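You operate a simulated robot arm through the tools that you are given. There is no shell and no other tool.

You are at the controls of a simulated robot arm. One attempt, no reset.

Task
Clamp the ball post tight in the ball base with the red key.
Fine: lay the key back before the base; the cap stays on, the machine's air valve shut.

It is judged by the outcome, as a careful person would: the job done as asked, and still so three seconds after it is handed in. It fails if anything else is knocked over, pushed out of place, dropped, spilled or broken. A push-on lid holds only when it is set on centred and level and pressed home; a screw cap is set on level and turned clockwise until tight.

Robot
A 6-joint arm with a two-finger parallel gripper, fixed in place. Base frame: the origin is on the floor under the middle of its stand, x ahead of it, y to its left, z up; the work surface is at about z = 0.7. Readings come in m, rad, newtons and seconds.
With the tool pointing down near the work surface it reaches from about 0.24 to 0.64 m from the base axis. Its first joint turns from -2.007 to 2.007 rad. Payload 3.43 kg.
The tool frame sits at the grasp point between the pads (the TCP): z along the fingers, y along the line on which they close. The tips reach 0.034 m beyond it. Largest opening 0.128 m; finger width 0.024, thickness 0.012; the body of the gripper, 0.048 by 0.13 m, starts 0.096 m behind the TCP.
Orientation is that of the tool frame in the base frame, as [roll, pitch, yaw] about the fixed x, y, z axes, in that order (R = Rz(yaw) Ry(pitch) Rx(roll)). With the fingers straight down and closing along the base's y, the tool's x points along the base's -x, its y along +y and its z along -z.

Tools
- The arm moves only by the tool nudge_tool. Its argument "deltas" is text: rows parted by semicolons, each of 7 numbers parted by spaces: the shift along the base's x, y, z in m, then the turn, a rotation vector about the base's x, y, z in rad, then the finger opening in m, from 0 to 0.128. In form: tx ty tz wx wy wz claw; .... A call has 1 to 20 rows; each row is the pose to reach, as a shift and turn from the pose commanded when the call began. Each row takes 0.2 s and may step no farther than 0.05 m and 0.15 rad from the row before; otherwise, or with a gripper value out of range, the whole call is refused. A pose out of reach is approached as far as the arm can. The call stops where the force on the tool passes 40 N (or 10 N more than at its start, if that is more) or the arm is blocked; 0.2 s more then pass. The fingers move at their own pace (about 0.153 m/s each) and stop on an object; they squeeze with about 38 N. The grip force told is the motor's: it shows also when the fingers shut on nothing. Time passes only in rows, and 0.2 s behind the last, so rows that repeat a pose let the fingers close. The reply holds the time, the measured pose of the TCP, the force on the tool along the base axes, the opening and the grip force, in the units named above and with some noise, with the torque about the TCP (base axes, N m) and any sound that the robot's microphone picked up, and new pictures: "show" is both (left out), scene, wrist or none.
- Cameras (640 x 400 px; columns grow to the right, rows downward): "scene" is fixed at [0.2205, 0.5, 1.2757]; the picture's right is [-0.77, -0.63, 0.00], its down [-0.31, 0.38, -0.87] and it looks along [0.55, -0.67, -0.49] (base axes); focal length 368 px, centre (320, 200). "wrist" rides on the gripper at [0.076, -0.011, -0.16] in the tool frame; the picture's right is [0.15, 0.99, 0.00], its down [-0.88, 0.13, -0.46] and it looks along [-0.45, 0.07, 0.89] (tool axes); focal length 234 px, centre (320, 200). There is no depth. A picture from a camera that has moved, and an enlarged one, comes with that camera's place and axes in the base frame and with its lens.
- slide_trunk(by): slides the trunk up (or, below 0, down) by that many m; the arm rides with it, the base frame stays. It gives what a move gives, with no picture.
- inspect(camera, box): a new picture of the part [left, top, right, bottom] of that camera's present view, enlarged. No time passes.
- hand_in(): hands the job in; it is judged then, once.

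Places have to be worked out from the pictures, the camera data and where the tool is seen. Open the gripper and draw the arm clear of the work before you hand the job in, unless the task says otherwise.

The tools are called after ">>>" as name(argument=value, ...) on one line, values as JSON. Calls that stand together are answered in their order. nudge_tool: Moves the arm, as the interface text tells. Its arguments: {"type":"object","properties":{"deltas":{"type":"string"},"show":{"type":"string","enum":["both","scene","wrist","none"]}},"required":["deltas"]} The other tools are called the same way: slide_trunk (by) moves the trunk up or down; inspect (camera, box) takes an enlarged picture of a part of a camera's view; hand_in () hands the job in.

At the start:

```text
time: 0.0
position: [0.4422, -0.005, 1.052]
ee_rot: [3.142, 0.0, 3.14]
ft_force: [-0.1, 0.2, 0.5]
ft_torque: [0.03, 0.01, 0.01]
grip_width: 0.1279
grasp_force: 0.1
trunk travel left (down, up): [-0.85, 0.14]
```

scene: 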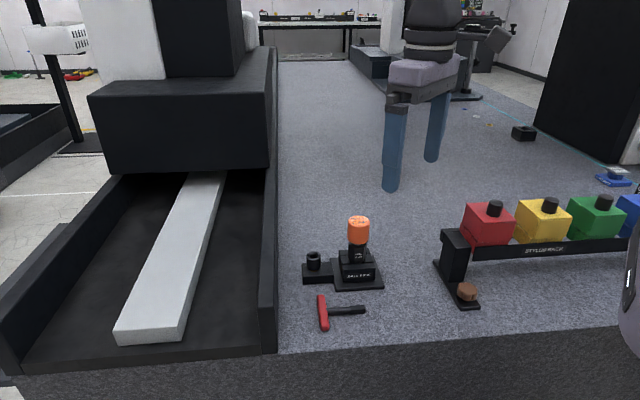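
wrist: 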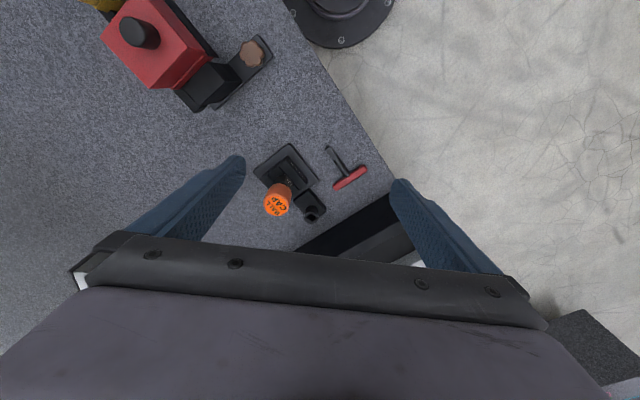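

I'll look closely at the ball base, key and cap in both views before moving anything.

>>> inspect(camera="scene", box=[280, 200, 400, 340])

>>> inspect(camera="wrist", box=[230, 120, 400, 230])

>>> inspect(camera="scene", box=[420, 180, 640, 320])

```text
2.86 times, centred on (340, 270) of scene
camera zoom: at [0.2205, 0.5, 1.2757], right [-0.77, -0.63, 0.0], down [-0.31, 0.38, -0.87], along [0.55, -0.67, -0.49], focal length 1050 px, centre (263, 0)
```

zoom: 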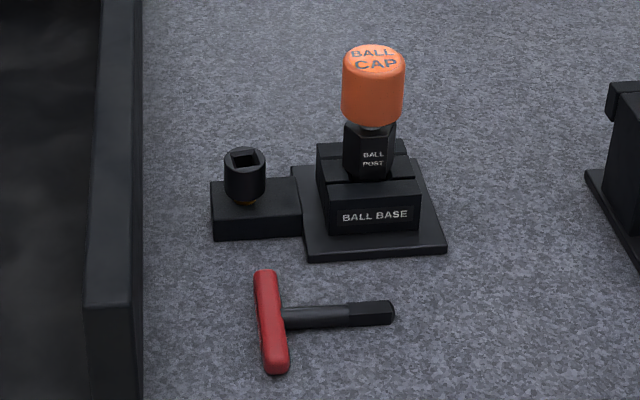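

```text
3.64 times, centred on (315, 175) of wrist
camera zoom: at [0.3656, -0.0158, 1.2115], right [-0.15, 0.99, 0.0], down [0.88, 0.13, 0.46], along [0.45, 0.07, -0.89], focal length 852 px, centre (338, 291)
```

zoom: 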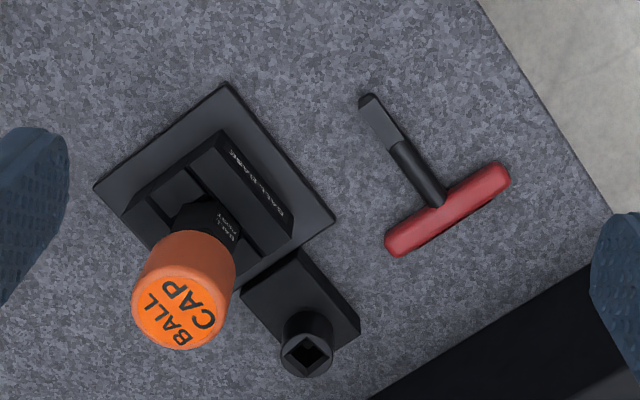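

```text
2.86 times, centred on (530, 250) of scene
camera zoom: at [0.2205, 0.5, 1.2757], right [-0.77, -0.63, 0.0], down [-0.31, 0.38, -0.87], along [0.55, -0.67, -0.49], focal length 1050 px, centre (-280, 57)
```

zoom: 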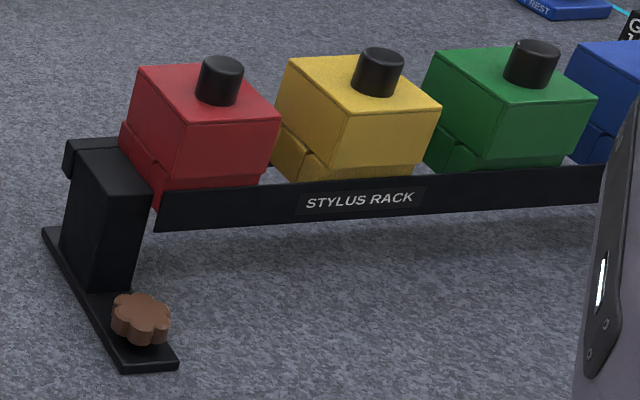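

The key lies in front of the base and its shaft points back toward the robot. The clamp screw is the square socket on the side block, at roughly (0.64, 0.005, 0.77). I'll enlarge the socket and the key further before planning.

>>> inspect(camera="scene", box=[298, 244, 338, 289])

>>> inspect(camera="wrist", box=[290, 180, 340, 230])

>>> inspect(camera="scene", box=[310, 285, 370, 335])

>>> inspect(camera="wrist", box=[315, 135, 375, 195])

```text
8.89 times, centred on (318, 266) of scene
camera zoom: at [0.2205, 0.5, 1.2757], right [-0.77, -0.63, 0.0], down [-0.31, 0.38, -0.87], along [0.55, -0.67, -0.49], focal length 3267 px, centre (338, -391)
```

zoom: 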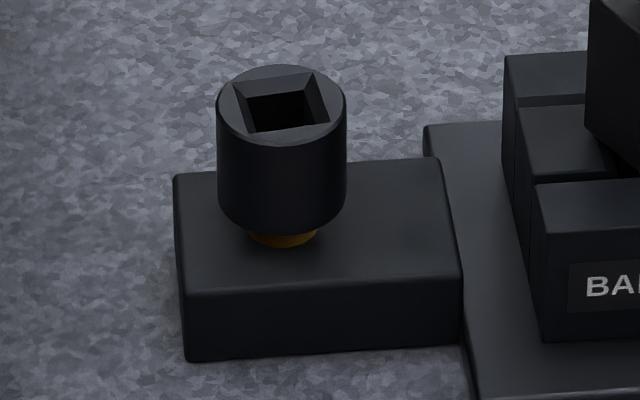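

```text
8.00 times, centred on (315, 205) of wrist
camera zoom: at [0.3656, -0.0158, 1.2115], right [-0.15, 0.99, 0.0], down [0.88, 0.13, 0.46], along [0.45, 0.07, -0.89], focal length 1873 px, centre (360, 160)
```

zoom: 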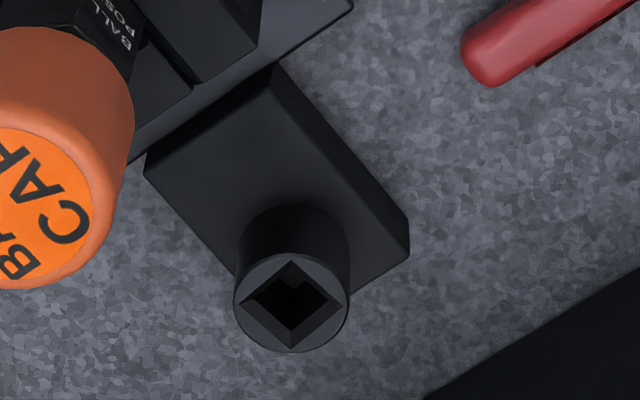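

```text
8.00 times, centred on (340, 310) of scene
camera zoom: at [0.2205, 0.5, 1.2757], right [-0.77, -0.63, 0.0], down [-0.31, 0.38, -0.87], along [0.55, -0.67, -0.49], focal length 2940 px, centre (160, -680)
```

zoom: 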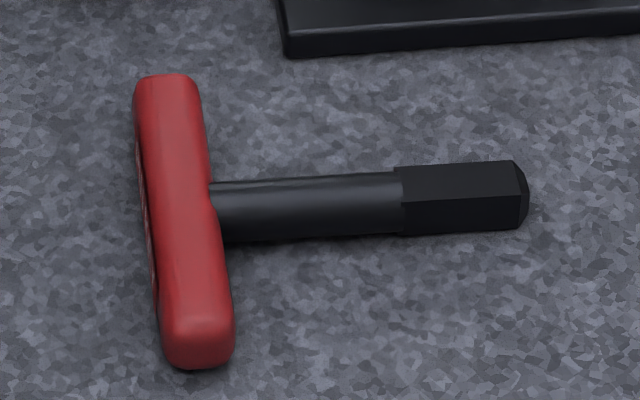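

```text
6.67 times, centred on (345, 165) of wrist
camera zoom: at [0.3656, -0.0158, 1.2115], right [-0.15, 0.99, 0.0], down [0.88, 0.13, 0.46], along [0.45, 0.07, -0.89], focal length 1561 px, centre (153, 433)
```

zoom: 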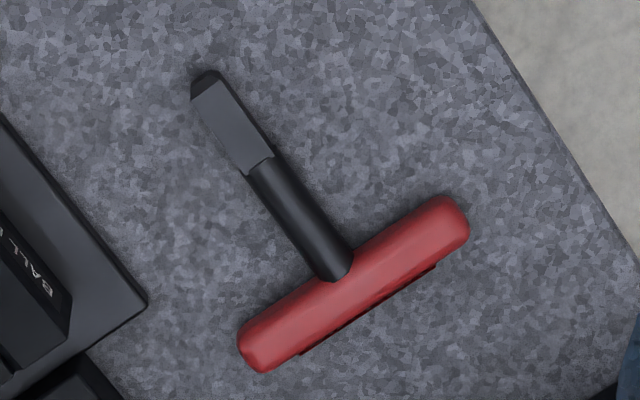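

The socket is square with a chamfered lead-in, lined up with the base. Its orange neck is still showing, so I take it as loose. The key lies with its shaft along about (-0.71, -0.70). I'll move above the shaft and yaw the tool about -135° so the fingers close across it and the camera faces outward, with the fingers part closed.

>>> nudge_tool(deltas="0.005 0.004 -0.006 0 0 -0.148 0.06; 0.011 0.008 -0.012 0 0 -0.296 0.06; 0.016 0.012 -0.018 0 0 -0.444 0.06; 0.022 0.016 -0.025 0 0 -0.591 0.06; 0.027 0.021 -0.031 0 0 -0.739 0.06; 0.033 0.025 -0.037 0 0 -0.887 0.06; 0.038 0.029 -0.044 0 0 -1.035 0.06; 0.044 0.033 -0.05 0 0 -1.183 0.06; 0.05 0.037 -0.056 0 0 -1.33 0.06; 0.055 0.042 -0.062 0 0 -1.478 0.06; 0.06 0.046 -0.069 0 0 -1.626 0.06; 0.066 0.05 -0.075 0 0 -1.774 0.06; 0.071 0.054 -0.081 0 0 -1.922 0.06; 0.077 0.058 -0.088 0 0 -2.07 0.06; 0.082 0.063 -0.094 0 0 -2.217 0.06; 0.088 0.067 -0.1 0 0 -2.365 0.06; 0.088 0.067 -0.1 0 0 -2.365 0.06", show="both")

```text
time: 3.6
position: [0.5314, 0.0628, 0.9518]
ee_rot: [3.142, 0.001, 0.775]
ft_force: [0.4, -0.2, -1.3]
ft_torque: [-0.01, 0.0, 0.02]
grip_width: 0.0598
grasp_force: 0.0
trunk travel left (down, up): [-0.85, 0.14]
camera wrist: at [0.5759, 0.1238, 1.111], right [0.8, -0.6, 0.0], down [-0.54, -0.71, 0.46], along [-0.28, -0.36, -0.89], focal length 234 px, centre (320, 200)
```

scene: 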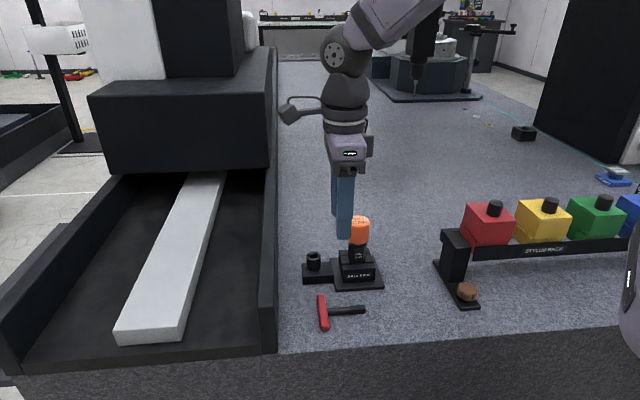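
wrist: 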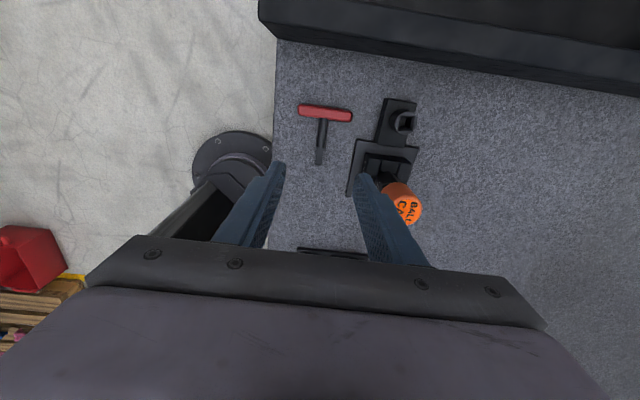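

The yaw worked: the fingers now bracket the key, with the camera on the outward side. I'll zoom in to get the key's exact position and angle, and the socket's.

>>> inspect(camera="wrist", box=[285, 85, 365, 175])

>>> inspect(camera="wrist", box=[340, 80, 440, 200])

```text
4.44 times, centred on (325, 130) of wrist
camera zoom: at [0.5759, 0.1238, 1.111], right [0.8, -0.6, 0.0], down [-0.54, -0.71, 0.46], along [-0.28, -0.36, -0.89], focal length 1041 px, centre (298, 511)
```

zoom: 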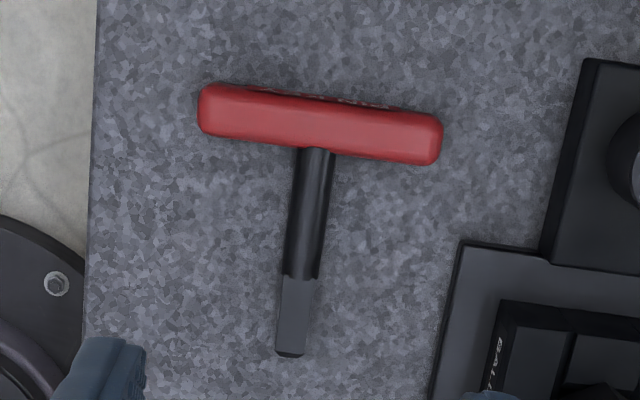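

```text
3.33 times, centred on (390, 140) of wrist
camera zoom: at [0.5759, 0.1238, 1.111], right [0.8, -0.6, 0.0], down [-0.54, -0.71, 0.46], along [-0.28, -0.36, -0.89], focal length 781 px, centre (87, 400)
```

zoom: 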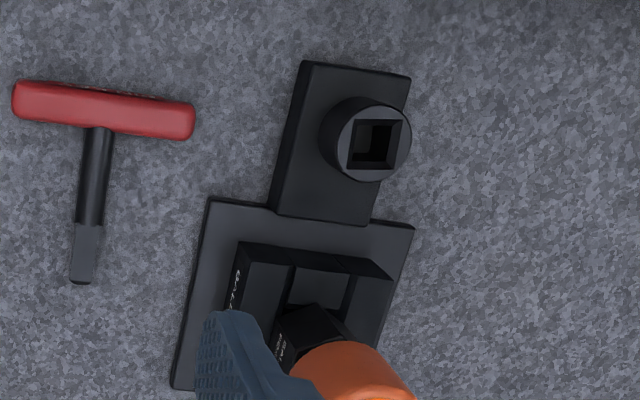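

The handle centre is at about (0.554, 0.081) and the tip at about (0.493, 0.019). I'll grip the shaft about 30 mm from the handle. First I descend to z ≈ 0.76 with a small yaw correction and check the alignment.

>>> nudge_tool(deltas="0.001 -0.001 -0.04 0 0 0.025 0.05; 0.002 -0.002 -0.08 0 0 0.025 0.05; 0.003 -0.003 -0.12 0 0 0.025 0.05; 0.003 -0.003 -0.16 0 0 0.025 0.05; 0.003 -0.003 -0.19 0 0 0.025 0.05; 0.003 -0.003 -0.19 0 0 0.025 0.05")

```text
time: 5.0
position: [0.5328, 0.059, 0.7611]
ee_rot: [-3.141, 0.0, 0.8]
ft_force: [0.4, -0.7, 0.6]
ft_torque: [-0.02, 0.0, -0.02]
grip_width: 0.0501
grasp_force: 0.1
trunk travel left (down, up): [-0.85, 0.14]
camera wrist: at [0.5762, 0.1207, 0.9205], right [0.81, -0.58, 0.0], down [-0.52, -0.72, 0.46], along [-0.26, -0.37, -0.89], focal length 234 px, centre (320, 200)
```

scene: 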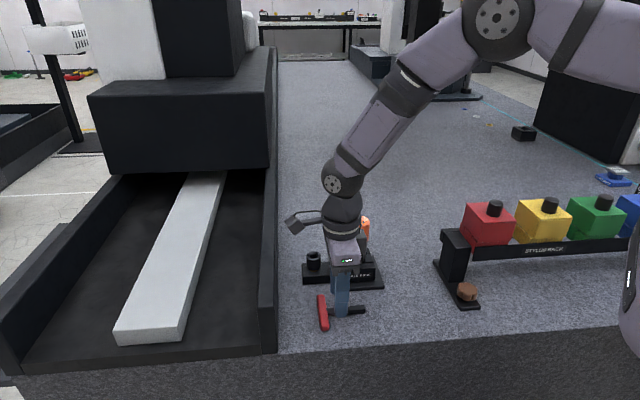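
wrist: 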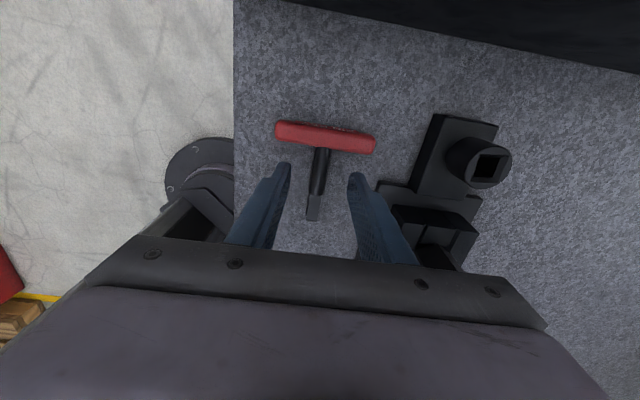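

The key shaft sits centred between the fingers. I'll zoom in to check before the last bit of descent.

>>> inspect(camera="wrist", box=[260, 105, 390, 235])

>>> inspect(camera="scene", box=[300, 240, 400, 340])

```text
3.08 times, centred on (325, 170) of wrist
camera zoom: at [0.5762, 0.1207, 0.9205], right [0.81, -0.58, 0.0], down [-0.52, -0.72, 0.46], along [-0.26, -0.37, -0.89], focal length 720 px, centre (305, 292)
```

zoom: 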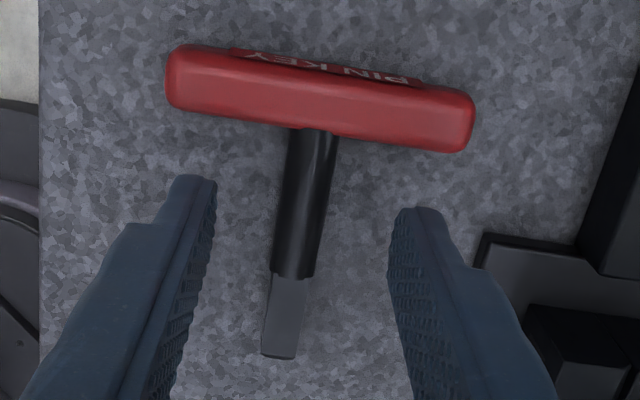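

```text
4.00 times, centred on (350, 290) of scene
camera zoom: at [0.2205, 0.5, 1.2757], right [-0.77, -0.63, 0.0], down [-0.31, 0.38, -0.87], along [0.55, -0.67, -0.49], focal length 1470 px, centre (200, -160)
```

zoom: 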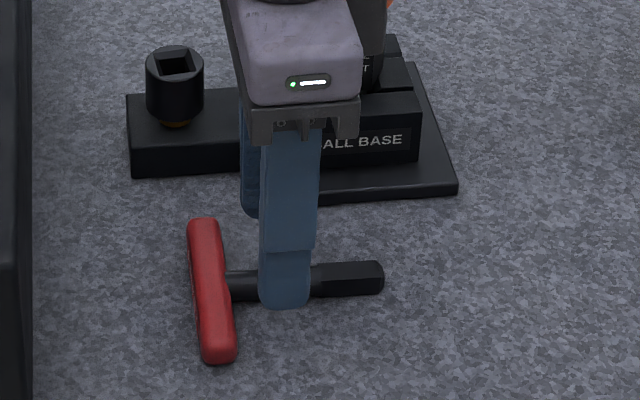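

The fingers straddle the round part of the shaft, clear of the handle. I'll lower until the tips are just above the surface (TCP z ≈ 0.737), then close.

>>> nudge_tool(deltas="0 0 -0.012 0 0 0 0.05; 0 0 -0.02 0 0 0 0.05; 0 0 -0.025 0 0 0 0.05; 0 0 -0.025 0 0 0 0.05; 0 0 -0.025 0 0 0 0.0; 0 0 -0.025 0 0 0 0.0; 0 0 -0.025 0 0 0 0.0; 0 0 -0.025 0 0 0 0.0")

```text
time: 6.8
position: [0.5335, 0.0596, 0.7372]
ee_rot: [3.141, -0.001, 0.8]
ft_force: [-0.3, 1.4, -0.5]
ft_torque: [0.07, 0.13, 0.3]
grip_width: 0.0028
grasp_force: 37.6
trunk travel left (down, up): [-0.85, 0.14]
camera wrist: at [0.5773, 0.1208, 0.8967], right [0.81, -0.58, 0.0], down [-0.52, -0.72, 0.46], along [-0.27, -0.37, -0.89], focal length 234 px, centre (320, 200)
```

scene: 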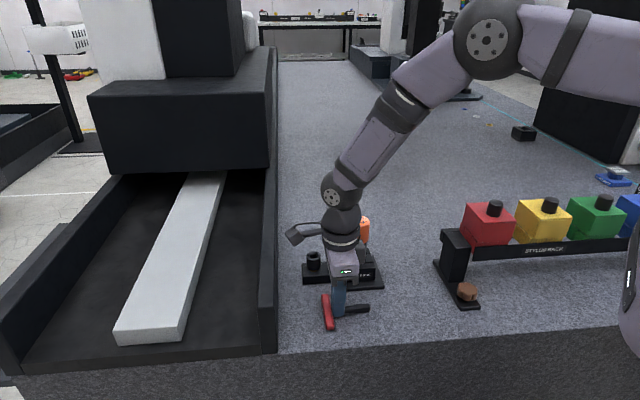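
wrist: 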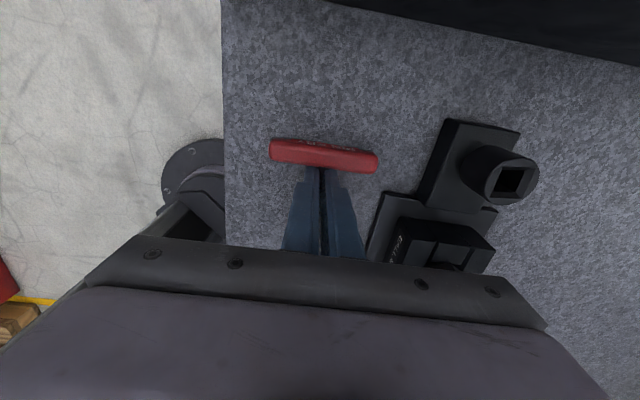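

The opening reads only 2.8 mm, thinner than I judged the shaft to be, so I'll look closely at whether the shaft is really between the pads.

>>> inspect(camera="wrist", box=[260, 125, 390, 255])

>>> inspect(camera="scene", box=[300, 240, 400, 340])

```text
3.08 times, centred on (325, 190) of wrist
camera zoom: at [0.5773, 0.1208, 0.8967], right [0.81, -0.58, 0.0], down [-0.52, -0.72, 0.46], along [-0.27, -0.37, -0.89], focal length 720 px, centre (305, 231)
```

zoom: 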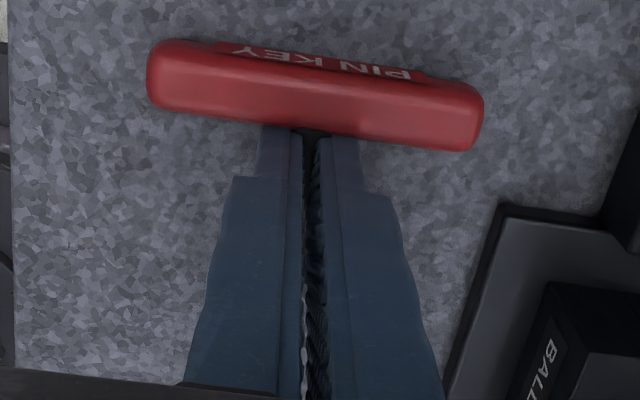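

```text
4.00 times, centred on (350, 290) of scene
camera zoom: at [0.2205, 0.5, 1.2757], right [-0.77, -0.63, 0.0], down [-0.31, 0.38, -0.87], along [0.55, -0.67, -0.49], focal length 1470 px, centre (200, -160)
```

zoom: 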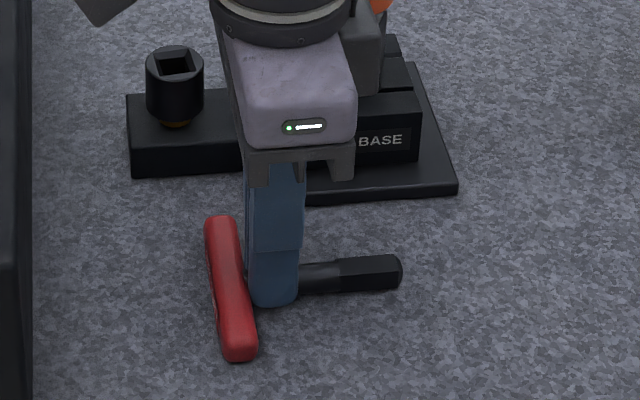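

The shaft looks about 13 mm thick, so a 2.8 mm gap means the tips closed over its top rather than around its middle. The surface must be a little lower than I assumed. I'll reopen and feel downward in small steps until the tips are close to the surface.

>>> nudge_tool(deltas="0 0 0 0 0 0 0.04; 0 0 0 0 0 0 0.04; 0 0 0 0 0 0 0.04")

>>> inspect(camera="wrist", box=[260, 125, 390, 255])

>>> inspect(camera="scene", box=[300, 240, 400, 340])

```text
time: 7.6
position: [0.5342, 0.0587, 0.7359]
ee_rot: [3.141, 0.002, 0.802]
ft_force: [-0.9, 0.3, -0.9]
ft_torque: [0.01, 0.01, 0.07]
grip_width: 0.0401
grasp_force: 0.0
trunk travel left (down, up): [-0.85, 0.14]
camera wrist: at [0.5773, 0.1209, 0.8964], right [0.81, -0.58, 0.0], down [-0.52, -0.72, 0.46], along [-0.27, -0.37, -0.89], focal length 234 px, centre (320, 200)
```

scene: 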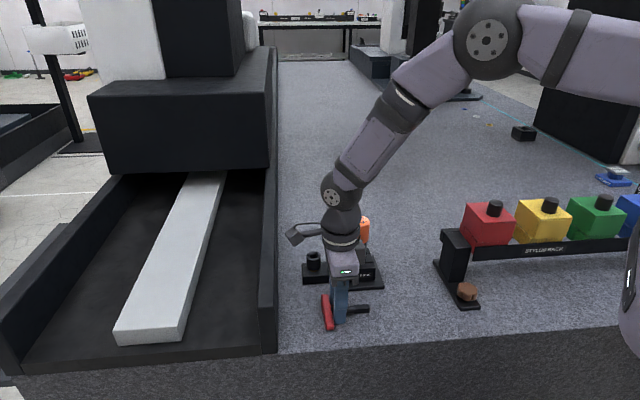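
wrist: 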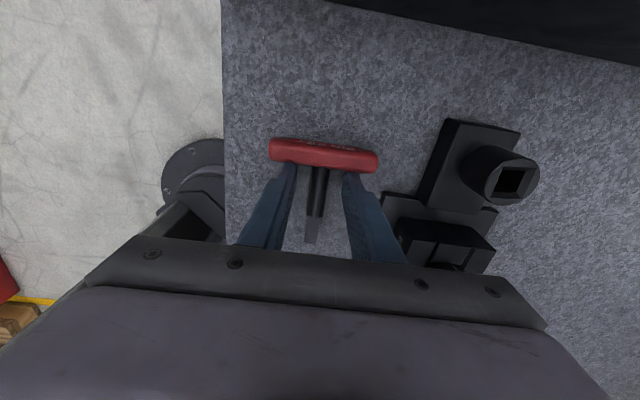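

```text
3.08 times, centred on (325, 190) of wrist
camera zoom: at [0.5773, 0.1209, 0.8964], right [0.81, -0.58, 0.0], down [-0.52, -0.72, 0.46], along [-0.27, -0.37, -0.89], focal length 720 px, centre (305, 231)
```

zoom: 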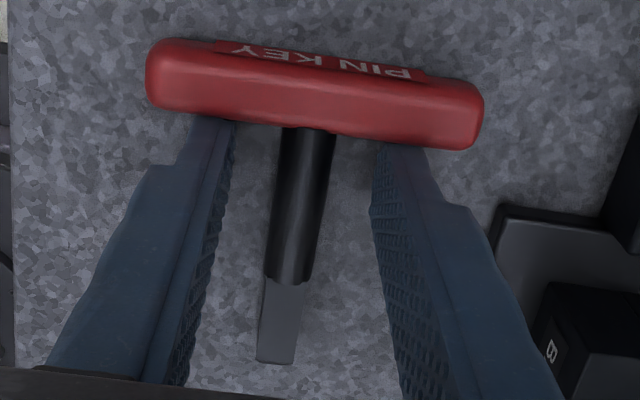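

```text
4.00 times, centred on (350, 290) of scene
camera zoom: at [0.2205, 0.5, 1.2757], right [-0.77, -0.63, 0.0], down [-0.31, 0.38, -0.87], along [0.55, -0.67, -0.49], focal length 1470 px, centre (200, -160)
```

zoom: 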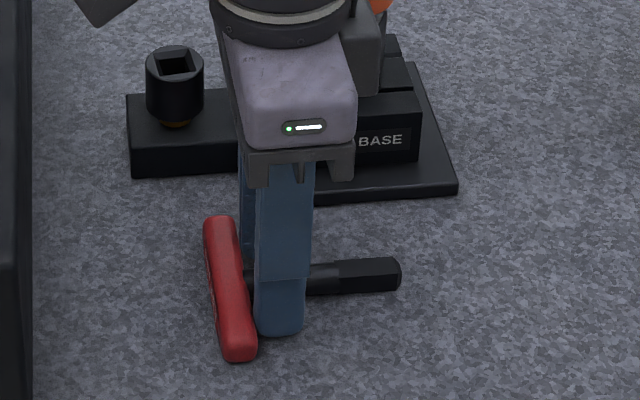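

The arm sprang down 1.3 mm when I reopened, which confirms the tips were riding on top of the shaft. The key also slid about 9 mm toward the robot, so the handle is nearly against the fingers. I'll shift 9 mm along the shaft away from the handle and then feel downward.

>>> nudge_tool(deltas="-0.003 -0.003 0.001 0 0 0.01 0.04; -0.006 -0.0065 0.001 0 0 0.02 0.04; -0.006 -0.0065 -0.003 0 0 0.02 0.04; -0.006 -0.0065 -0.006 0 0 0.02 0.04; -0.006 -0.0065 -0.006 0 0 0.02 0.04", show="none")

```text
time: 8.8
position: [0.5278, 0.0532, 0.7331]
ee_rot: [3.136, -0.005, 0.82]
ft_force: [-1.2, -3.3, 28.9]
ft_torque: [0.12, 0.84, 0.11]
grip_width: 0.0395
grasp_force: 0.0
trunk travel left (down, up): [-0.85, 0.14]
```

The tips touched the surface at TCP z ≈ 0.733, so it is at about 0.70 after all. I'll ease up 3 mm, narrow the fingers to 24 mm, and watch the contact closely instead of snapping shut.

>>> nudge_tool(deltas="0 0 0.003 0 0 0 0.04; 0 0 0.004 0 0 0 0.03; 0 0 0.004 0 0 0 0.024; 0 0 0.004 0 0 0 0.024", show="wrist")

>>> inspect(camera="wrist", box=[270, 125, 370, 225])

>>> inspect(camera="scene", box=[310, 270, 380, 340])

```text
time: 9.8
position: [0.5276, 0.0538, 0.7347]
ee_rot: [3.141, 0.002, 0.822]
ft_force: [-0.2, -0.2, 3.6]
ft_torque: [-0.02, -0.07, 0.01]
grip_width: 0.024
grasp_force: 0.0
trunk travel left (down, up): [-0.85, 0.14]
camera wrist: at [0.57, 0.1157, 0.8937], right [0.82, -0.57, 0.0], down [-0.5, -0.73, 0.46], along [-0.26, -0.38, -0.89], focal length 234 px, centre (320, 200)
```

wrist: 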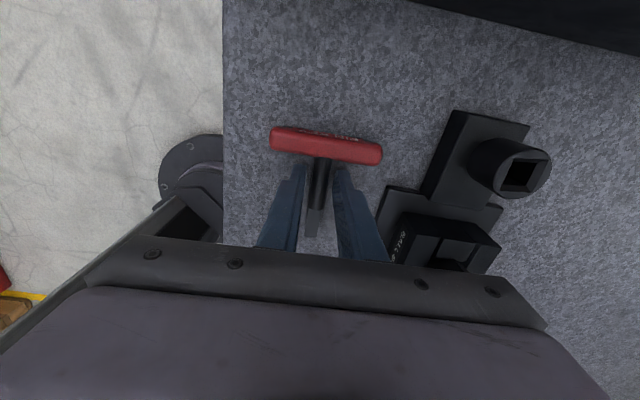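

```text
4.00 times, centred on (320, 175) of wrist
camera zoom: at [0.57, 0.1157, 0.8937], right [0.82, -0.57, 0.0], down [-0.5, -0.73, 0.46], along [-0.26, -0.38, -0.89], focal length 937 px, centre (320, 300)
```

zoom: 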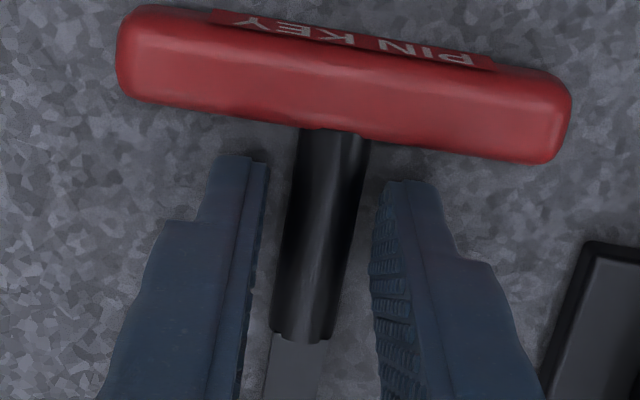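

```text
5.71 times, centred on (345, 305) of scene
camera zoom: at [0.2205, 0.5, 1.2757], right [-0.77, -0.63, 0.0], down [-0.31, 0.38, -0.87], along [0.55, -0.67, -0.49], focal length 2100 px, centre (177, -400)
```

zoom: 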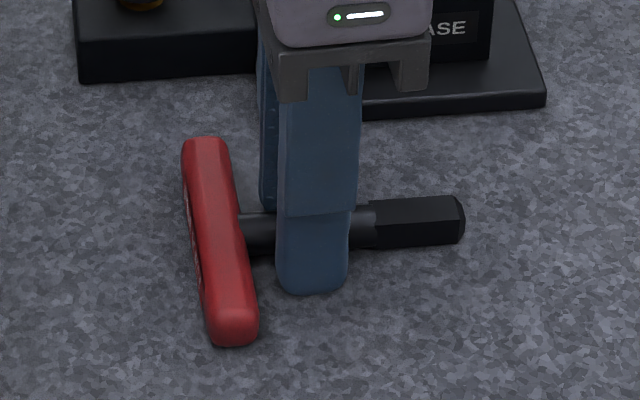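

The gap scale (24 mm ≈ 117 px) makes the shaft about 13.5 mm thick, and it sits centred between the pads. I'll close to 15 mm and check what happens.

>>> nudge_tool(deltas="0 0 0 0 0 0 0.018; 0 0 0 0 0 0 0.015; 0 0 0 0 0 0 0.015", show="wrist")

>>> inspect(camera="wrist", box=[270, 125, 370, 225])

>>> inspect(camera="scene", box=[310, 270, 380, 340])

```text
time: 10.6
position: [0.5279, 0.0532, 0.7346]
ee_rot: [-3.141, 0.0, 0.824]
ft_force: [0.1, 0.4, -0.3]
ft_torque: [0.02, 0.0, -0.01]
grip_width: 0.0159
grasp_force: 1.2
trunk travel left (down, up): [-0.85, 0.14]
camera wrist: at [0.5704, 0.1158, 0.8939], right [0.82, -0.57, 0.0], down [-0.5, -0.73, 0.46], along [-0.26, -0.38, -0.89], focal length 234 px, centre (320, 200)
```

wrist: 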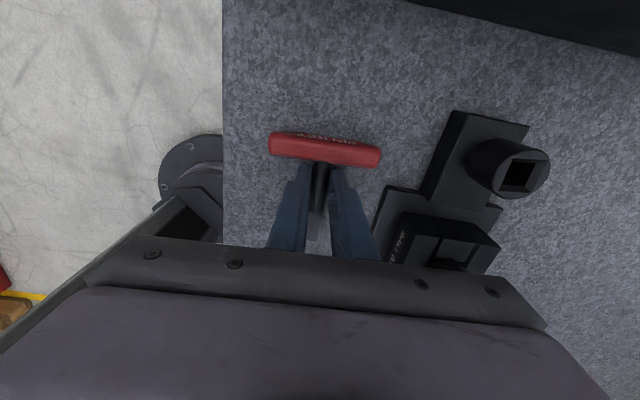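

```text
4.00 times, centred on (320, 175) of wrist
camera zoom: at [0.5704, 0.1158, 0.8939], right [0.82, -0.57, 0.0], down [-0.5, -0.73, 0.46], along [-0.26, -0.38, -0.89], focal length 937 px, centre (320, 300)
```

zoom: 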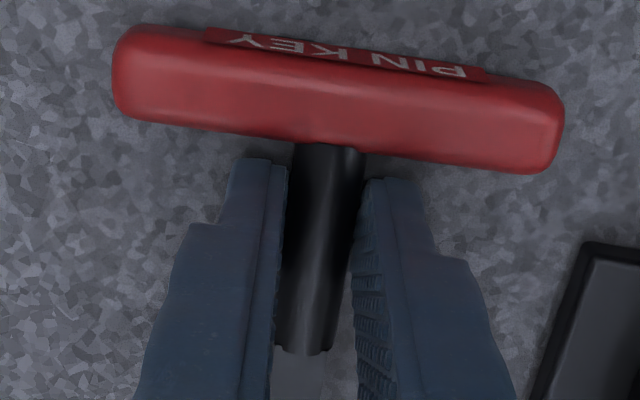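

```text
5.71 times, centred on (345, 305) of scene
camera zoom: at [0.2205, 0.5, 1.2757], right [-0.77, -0.63, 0.0], down [-0.31, 0.38, -0.87], along [0.55, -0.67, -0.49], focal length 2100 px, centre (177, -400)
```

zoom: 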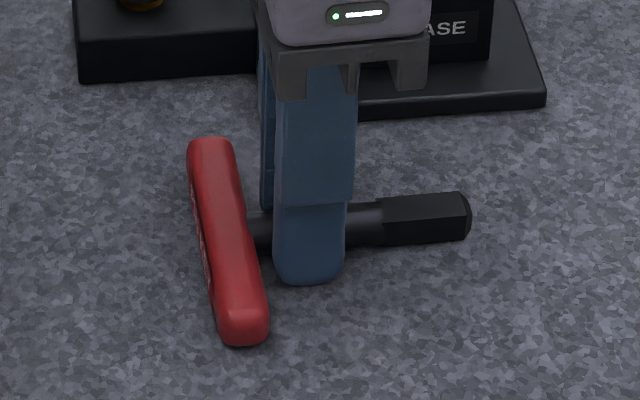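

The fingers have stopped on the shaft at 15.9 mm with a light grip. I'll increase the squeeze in stages, watching whether the width holds or slips.

>>> nudge_tool(deltas="0 0 0 0 0 0 0.012; 0 0 0 0 0 0 0.012", show="wrist")

>>> inspect(camera="wrist", box=[270, 125, 370, 225])

>>> inspect(camera="scene", box=[310, 270, 380, 340])

```text
time: 11.2
position: [0.529, 0.053, 0.7345]
ee_rot: [-3.14, 0.0, 0.822]
ft_force: [1.1, -0.8, -0.4]
ft_torque: [-0.02, -0.03, -0.22]
grip_width: 0.0128
grasp_force: 11.5
trunk travel left (down, up): [-0.85, 0.14]
camera wrist: at [0.5706, 0.1158, 0.8943], right [0.82, -0.57, 0.0], down [-0.5, -0.73, 0.46], along [-0.26, -0.38, -0.89], focal length 234 px, centre (320, 200)
```

wrist: 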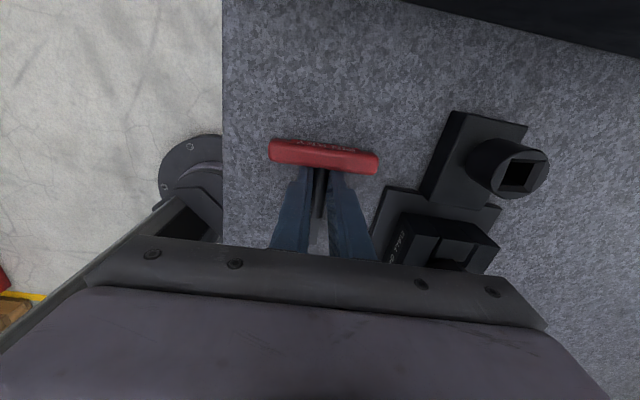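

```text
4.00 times, centred on (320, 175) of wrist
camera zoom: at [0.5706, 0.1158, 0.8943], right [0.82, -0.57, 0.0], down [-0.5, -0.73, 0.46], along [-0.26, -0.38, -0.89], focal length 937 px, centre (320, 300)
```

zoom: 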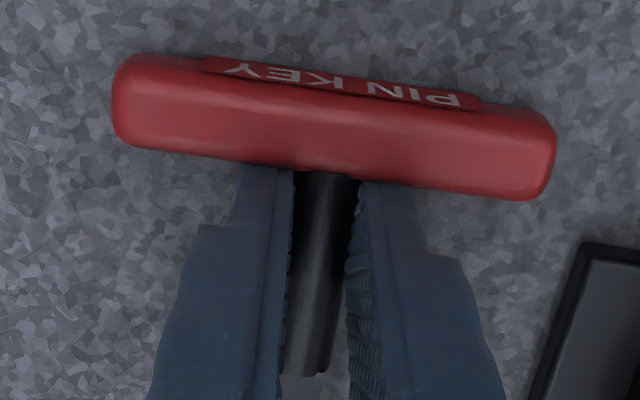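

```text
5.71 times, centred on (345, 305) of scene
camera zoom: at [0.2205, 0.5, 1.2757], right [-0.77, -0.63, 0.0], down [-0.31, 0.38, -0.87], along [0.55, -0.67, -0.49], focal length 2100 px, centre (177, -400)
```

zoom: 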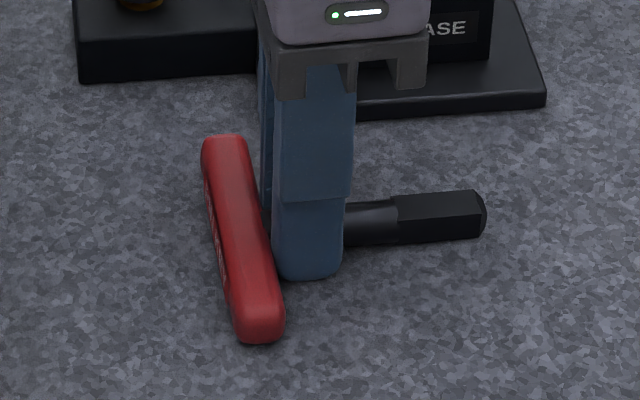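

The key slid a few more millimetres until its handle met the fingers. The shaft is now held at about 12.8 mm with 11.5 N. I'll apply full squeeze and see whether the width holds.

>>> nudge_tool(deltas="0 0 0 0 0 0 0.008; 0 0 0 0 0 0 0.008", show="wrist")

>>> inspect(camera="wrist", box=[270, 125, 370, 225])

>>> inspect(camera="scene", box=[310, 270, 380, 340])

```text
time: 11.8
position: [0.5287, 0.0526, 0.7352]
ee_rot: [-3.141, -0.002, 0.822]
ft_force: [0.1, -2.1, -0.8]
ft_torque: [-0.06, 0.0, -0.31]
grip_width: 0.009
grasp_force: 23.9
trunk travel left (down, up): [-0.85, 0.14]
camera wrist: at [0.5705, 0.1158, 0.8942], right [0.82, -0.57, 0.0], down [-0.5, -0.73, 0.46], along [-0.26, -0.38, -0.89], focal length 234 px, centre (320, 200)
```

wrist: 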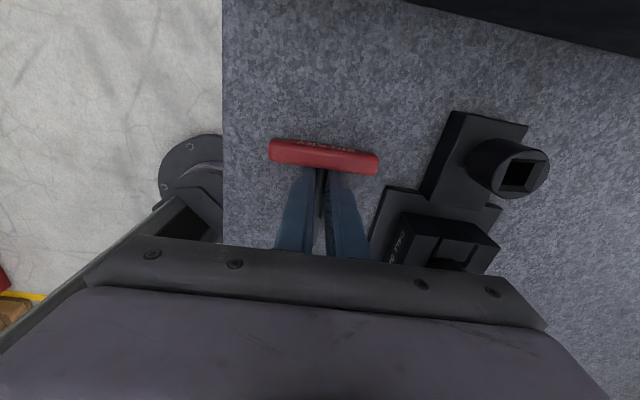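

```text
4.00 times, centred on (320, 175) of wrist
camera zoom: at [0.5705, 0.1158, 0.8942], right [0.82, -0.57, 0.0], down [-0.5, -0.73, 0.46], along [-0.26, -0.38, -0.89], focal length 937 px, centre (320, 300)
```

zoom: 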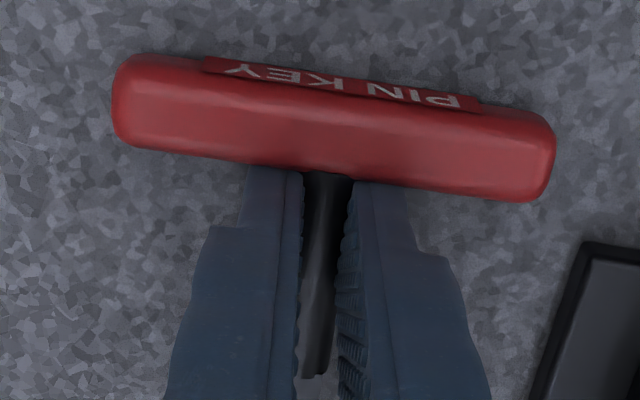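

```text
5.71 times, centred on (345, 305) of scene
camera zoom: at [0.2205, 0.5, 1.2757], right [-0.77, -0.63, 0.0], down [-0.31, 0.38, -0.87], along [0.55, -0.67, -0.49], focal length 2100 px, centre (177, -400)
```

zoom: 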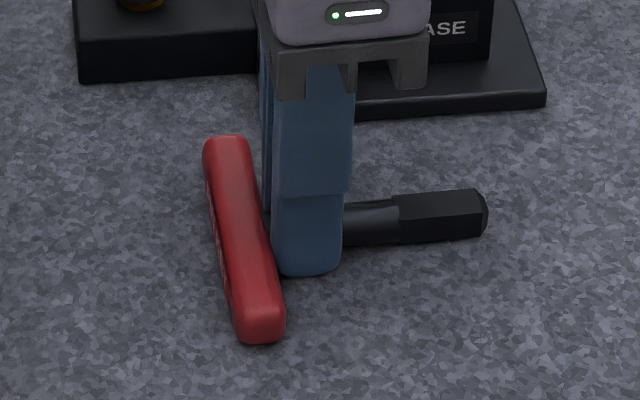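

Grip force rises about 3.3 N per mm of closing, so the finger pads are simply compliant and the shaft is actually being held. The handle is also seated against the fingers' side, which keeps the key square. I'll squeeze fully and test-lift by 25 mm.

>>> nudge_tool(deltas="0 0 0 0 0 0 0.0; 0 0 0 0 0 0 0.0; 0 0 0.005 0 0 0 0.0; 0 0 0.012 0 0 0 0.0; 0 0 0.025 0 0 0 0.0; 0 0 0.025 0 0 0 0.0")

>>> inspect(camera="scene", box=[300, 250, 390, 340])

>>> inspect(camera="wrist", box=[250, 125, 390, 265])

```text
time: 13.2
position: [0.5273, 0.0536, 0.7604]
ee_rot: [3.14, 0.0, 0.822]
ft_force: [-0.1, 0.7, -1.7]
ft_torque: [0.03, 0.04, -0.04]
grip_width: 0.0089
grasp_force: 38.9
trunk travel left (down, up): [-0.85, 0.14]
camera wrist: at [0.5696, 0.1164, 0.919], right [0.82, -0.57, 0.0], down [-0.5, -0.73, 0.46], along [-0.26, -0.38, -0.89], focal length 234 px, centre (320, 200)
```

scene: 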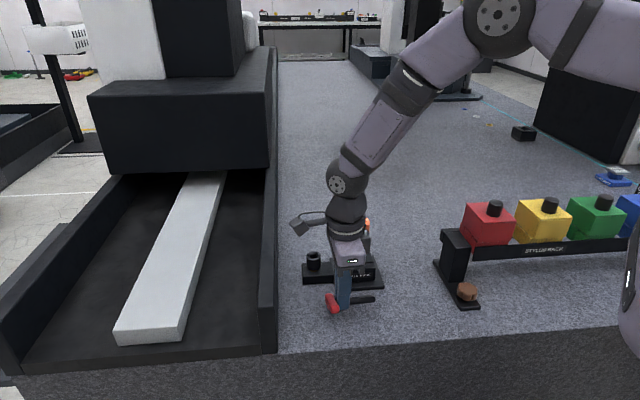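
wrist: 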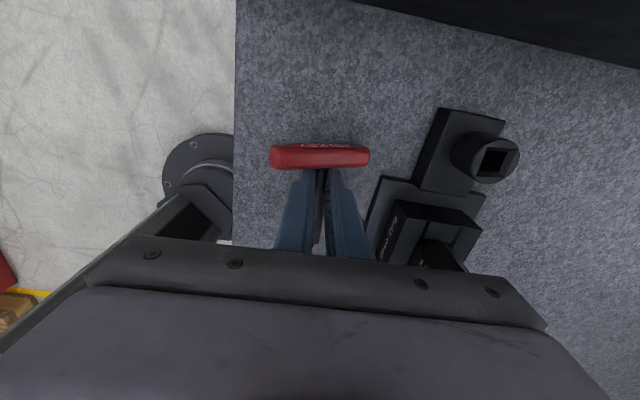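

```text
4.44 times, centred on (345, 295) of scene
camera zoom: at [0.2205, 0.5, 1.2757], right [-0.77, -0.63, 0.0], down [-0.31, 0.38, -0.87], along [0.55, -0.67, -0.49], focal length 1633 px, centre (209, -222)
```

zoom: 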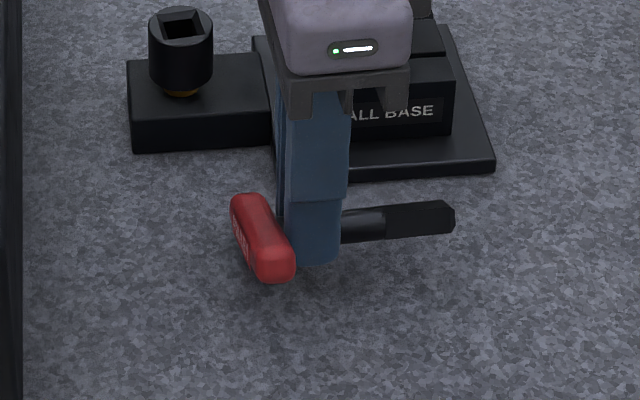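

```text
2.86 times, centred on (320, 195) of wrist
camera zoom: at [0.5696, 0.1164, 0.919], right [0.82, -0.57, 0.0], down [-0.5, -0.73, 0.46], along [-0.26, -0.38, -0.89], focal length 669 px, centre (320, 214)
```

zoom: 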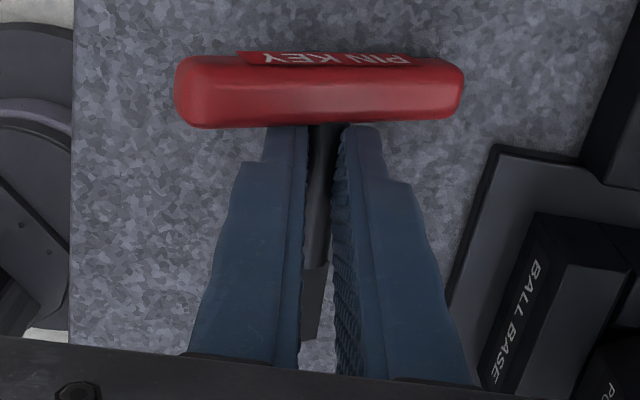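

The key lifted, but it rolled about 25–30° around its shaft, with the near handle end up. I'll set it back down to press the handle flat, then lift again gently and check whether the roll stays out.

>>> nudge_tool(deltas="0 0 -0.01 0 0 0 0.0; 0 0 -0.018 0 0 0 0.0; 0 0 -0.024 0 0 0 0.0; 0 0 -0.0255 0 0 0 0.0; 0 0 -0.0255 0 0 0 0.0")

>>> inspect(camera="scene", box=[300, 250, 390, 340])

>>> inspect(camera="wrist", box=[250, 125, 390, 265])

```text
time: 14.4
position: [0.5274, 0.0546, 0.7353]
ee_rot: [-3.141, 0.0, 0.823]
ft_force: [-0.3, 1.4, -0.4]
ft_torque: [0.04, 0.11, 0.35]
grip_width: 0.0024
grasp_force: 36.6
trunk travel left (down, up): [-0.85, 0.14]
camera wrist: at [0.5696, 0.1162, 0.8938], right [0.82, -0.57, 0.0], down [-0.5, -0.73, 0.46], along [-0.26, -0.38, -0.89], focal length 234 px, centre (320, 200)
```

scene: 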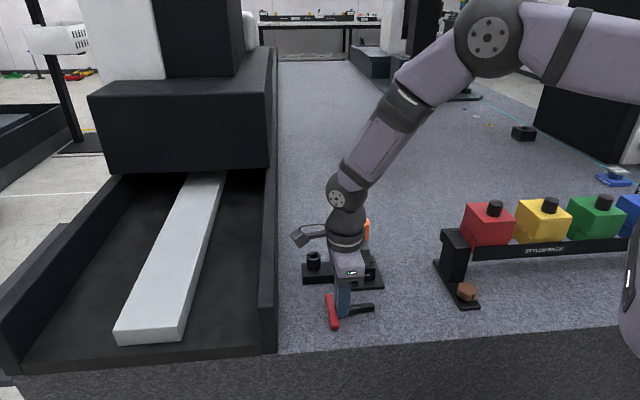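
wrist: 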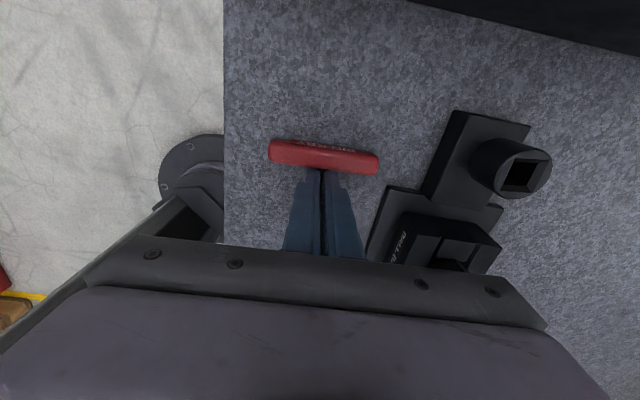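

```text
4.44 times, centred on (345, 295) of scene
camera zoom: at [0.2205, 0.5, 1.2757], right [-0.77, -0.63, 0.0], down [-0.31, 0.38, -0.87], along [0.55, -0.67, -0.49], focal length 1633 px, centre (209, -222)
```

zoom: 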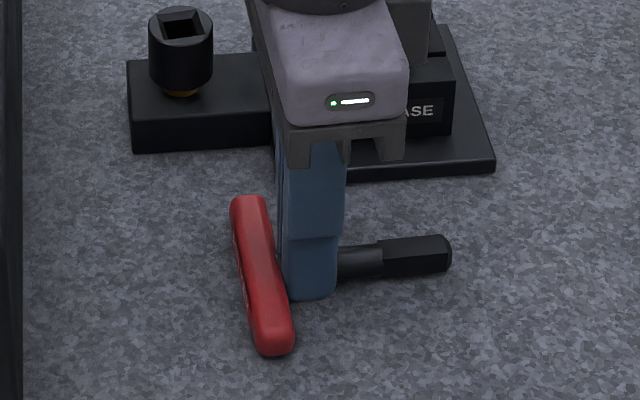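

```text
2.86 times, centred on (320, 195) of wrist
camera zoom: at [0.5696, 0.1162, 0.8938], right [0.82, -0.57, 0.0], down [-0.5, -0.73, 0.46], along [-0.26, -0.38, -0.89], focal length 669 px, centre (320, 214)
```

zoom: 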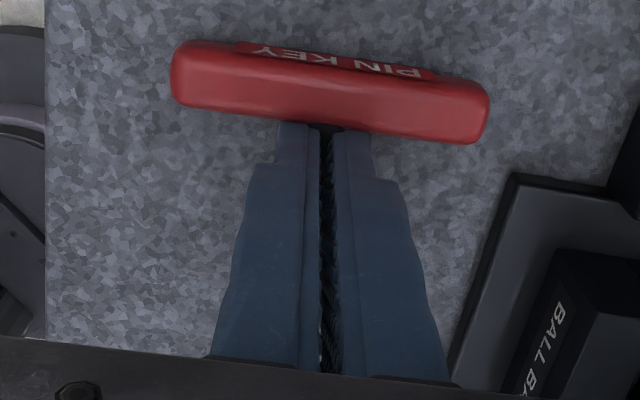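

When flat, the gap reads 2.4 mm at full squeeze, so the pads sink deep into this light key and that is what makes it roll. A gentler hold should sit better: I'll reopen slightly, regrip at about 12.5 mm (about 11 N) with the handle seated on the fingers, and lift a little.

>>> nudge_tool(deltas="0 0 0 0 0 0 0.022; 0 0 0 0 0 0 0.022; 0 0 0 0 0 0 0.016; 0 0 0 0 0 0 0.0125; 0 0 0 0 0 0 0.0125; 0 0 0 0 0 0 0.0125", show="wrist")

>>> inspect(camera="wrist", box=[250, 125, 390, 265])

>>> inspect(camera="scene", box=[300, 250, 390, 340])

```text
time: 15.8
position: [0.5271, 0.0536, 0.7336]
ee_rot: [-3.141, 0.001, 0.822]
ft_force: [1.0, 0.4, 0.6]
ft_torque: [0.01, -0.03, 0.04]
grip_width: 0.013
grasp_force: 0.7
trunk travel left (down, up): [-0.85, 0.14]
camera wrist: at [0.5696, 0.1162, 0.8942], right [0.82, -0.57, 0.0], down [-0.5, -0.73, 0.46], along [-0.26, -0.38, -0.89], focal length 234 px, centre (320, 200)
```

wrist: 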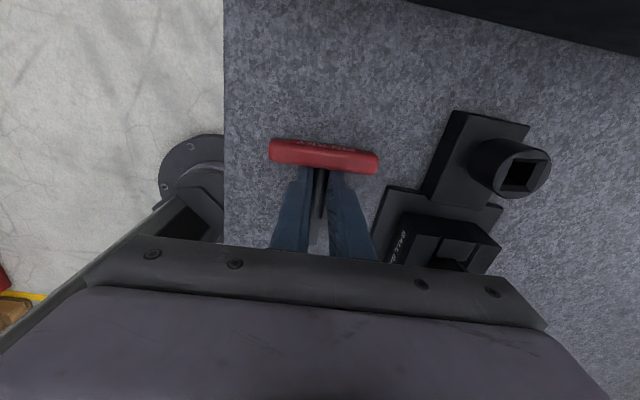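

```text
2.86 times, centred on (320, 195) of wrist
camera zoom: at [0.5696, 0.1162, 0.8942], right [0.82, -0.57, 0.0], down [-0.5, -0.73, 0.46], along [-0.26, -0.38, -0.89], focal length 669 px, centre (320, 214)
```

zoom: 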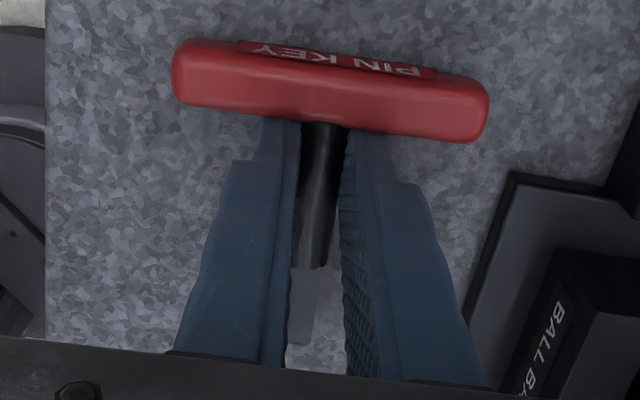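

```text
4.44 times, centred on (345, 295) of scene
camera zoom: at [0.2205, 0.5, 1.2757], right [-0.77, -0.63, 0.0], down [-0.31, 0.38, -0.87], along [0.55, -0.67, -0.49], focal length 1633 px, centre (209, -222)
```

zoom: 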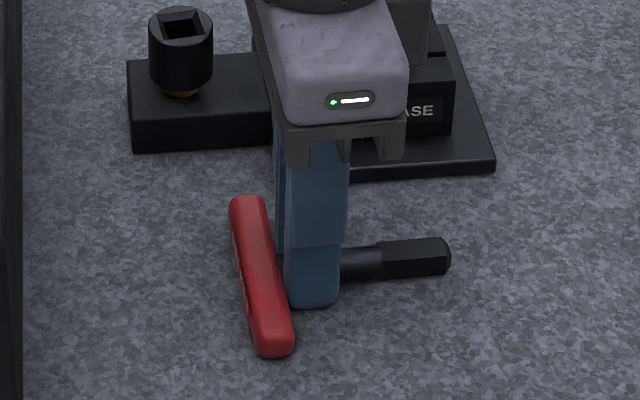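

At 13 mm there is almost no force yet. I'll close a little more, to 10 mm, and read the grip.

>>> nudge_tool(deltas="0 0 0 0 0 0 0.0105; 0 0 0 0 0 0 0.0105; 0 0 0 0 0 0 0.0105", show="none")

>>> inspect(camera="wrist", box=[250, 125, 390, 265])

```text
time: 16.6
position: [0.526, 0.053, 0.7347]
ee_rot: [-3.141, 0.001, 0.822]
ft_force: [-0.1, 0.8, -0.1]
ft_torque: [0.07, 0.08, 0.25]
grip_width: 0.0119
grasp_force: 11.7
trunk travel left (down, up): [-0.85, 0.14]
```

```text
2.86 times, centred on (320, 195) of wrist
camera zoom: at [0.5697, 0.1162, 0.8941], right [0.82, -0.57, 0.0], down [-0.5, -0.73, 0.46], along [-0.26, -0.38, -0.89], focal length 669 px, centre (320, 214)
```

zoom: 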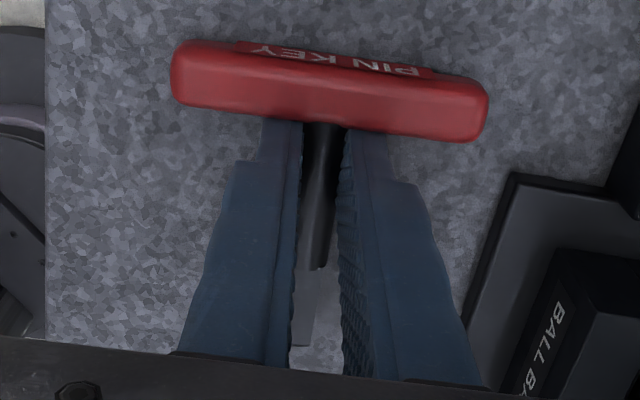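

There's a 0.25 N·m yaw torque on the grip: the shaft sits about 2–3° off the pads, so opposite corners are biting. I'll open, turn the tool +0.05 rad to line up, back off 3 mm from the handle, and regrip gently.

>>> nudge_tool(deltas="0 0 0 0 0 0 0.024; 0 0 0 0 0 0 0.024; -0.002 -0.002 0 0 0 0.05 0.024; -0.002 -0.002 0 0 0 0.05 0.024; -0.002 -0.002 0 0 0 0.05 0.016; -0.002 -0.002 0 0 0 0.05 0.0125; -0.002 -0.002 0 0 0 0.05 0.011; -0.002 -0.002 0 0 0 0.05 0.011", show="wrist")

>>> inspect(camera="wrist", box=[250, 125, 390, 265])

```text
time: 18.4
position: [0.5258, 0.0525, 0.7337]
ee_rot: [-3.141, 0.001, 0.872]
ft_force: [-0.1, 0.0, 0.8]
ft_torque: [0.01, 0.04, 0.03]
grip_width: 0.0116
grasp_force: 0.9
trunk travel left (down, up): [-0.85, 0.14]
camera wrist: at [0.5647, 0.1165, 0.8943], right [0.85, -0.52, 0.0], down [-0.47, -0.76, 0.46], along [-0.24, -0.39, -0.89], focal length 234 px, centre (320, 200)
```

wrist: 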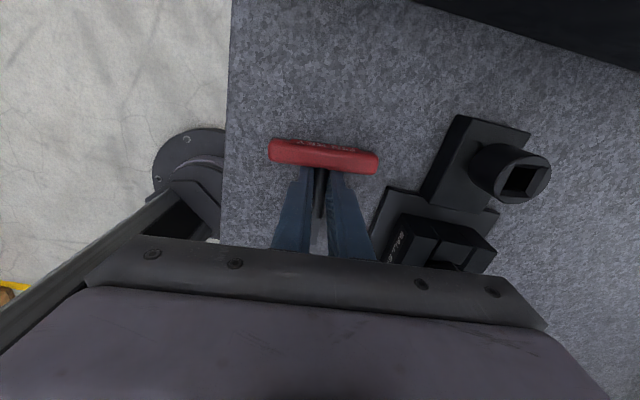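

```text
2.86 times, centred on (320, 195) of wrist
camera zoom: at [0.5647, 0.1165, 0.8943], right [0.85, -0.52, 0.0], down [-0.47, -0.76, 0.46], along [-0.24, -0.39, -0.89], focal length 669 px, centre (320, 214)
```

zoom: 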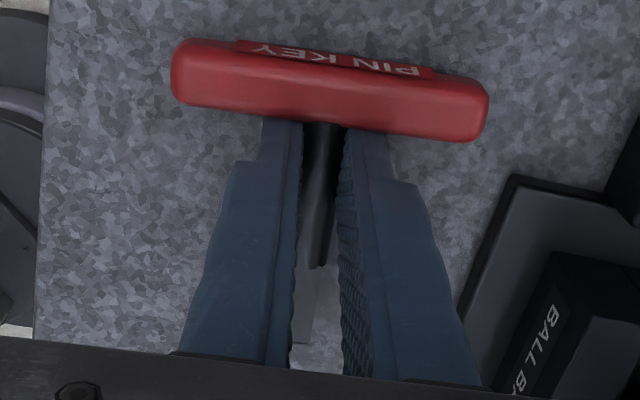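

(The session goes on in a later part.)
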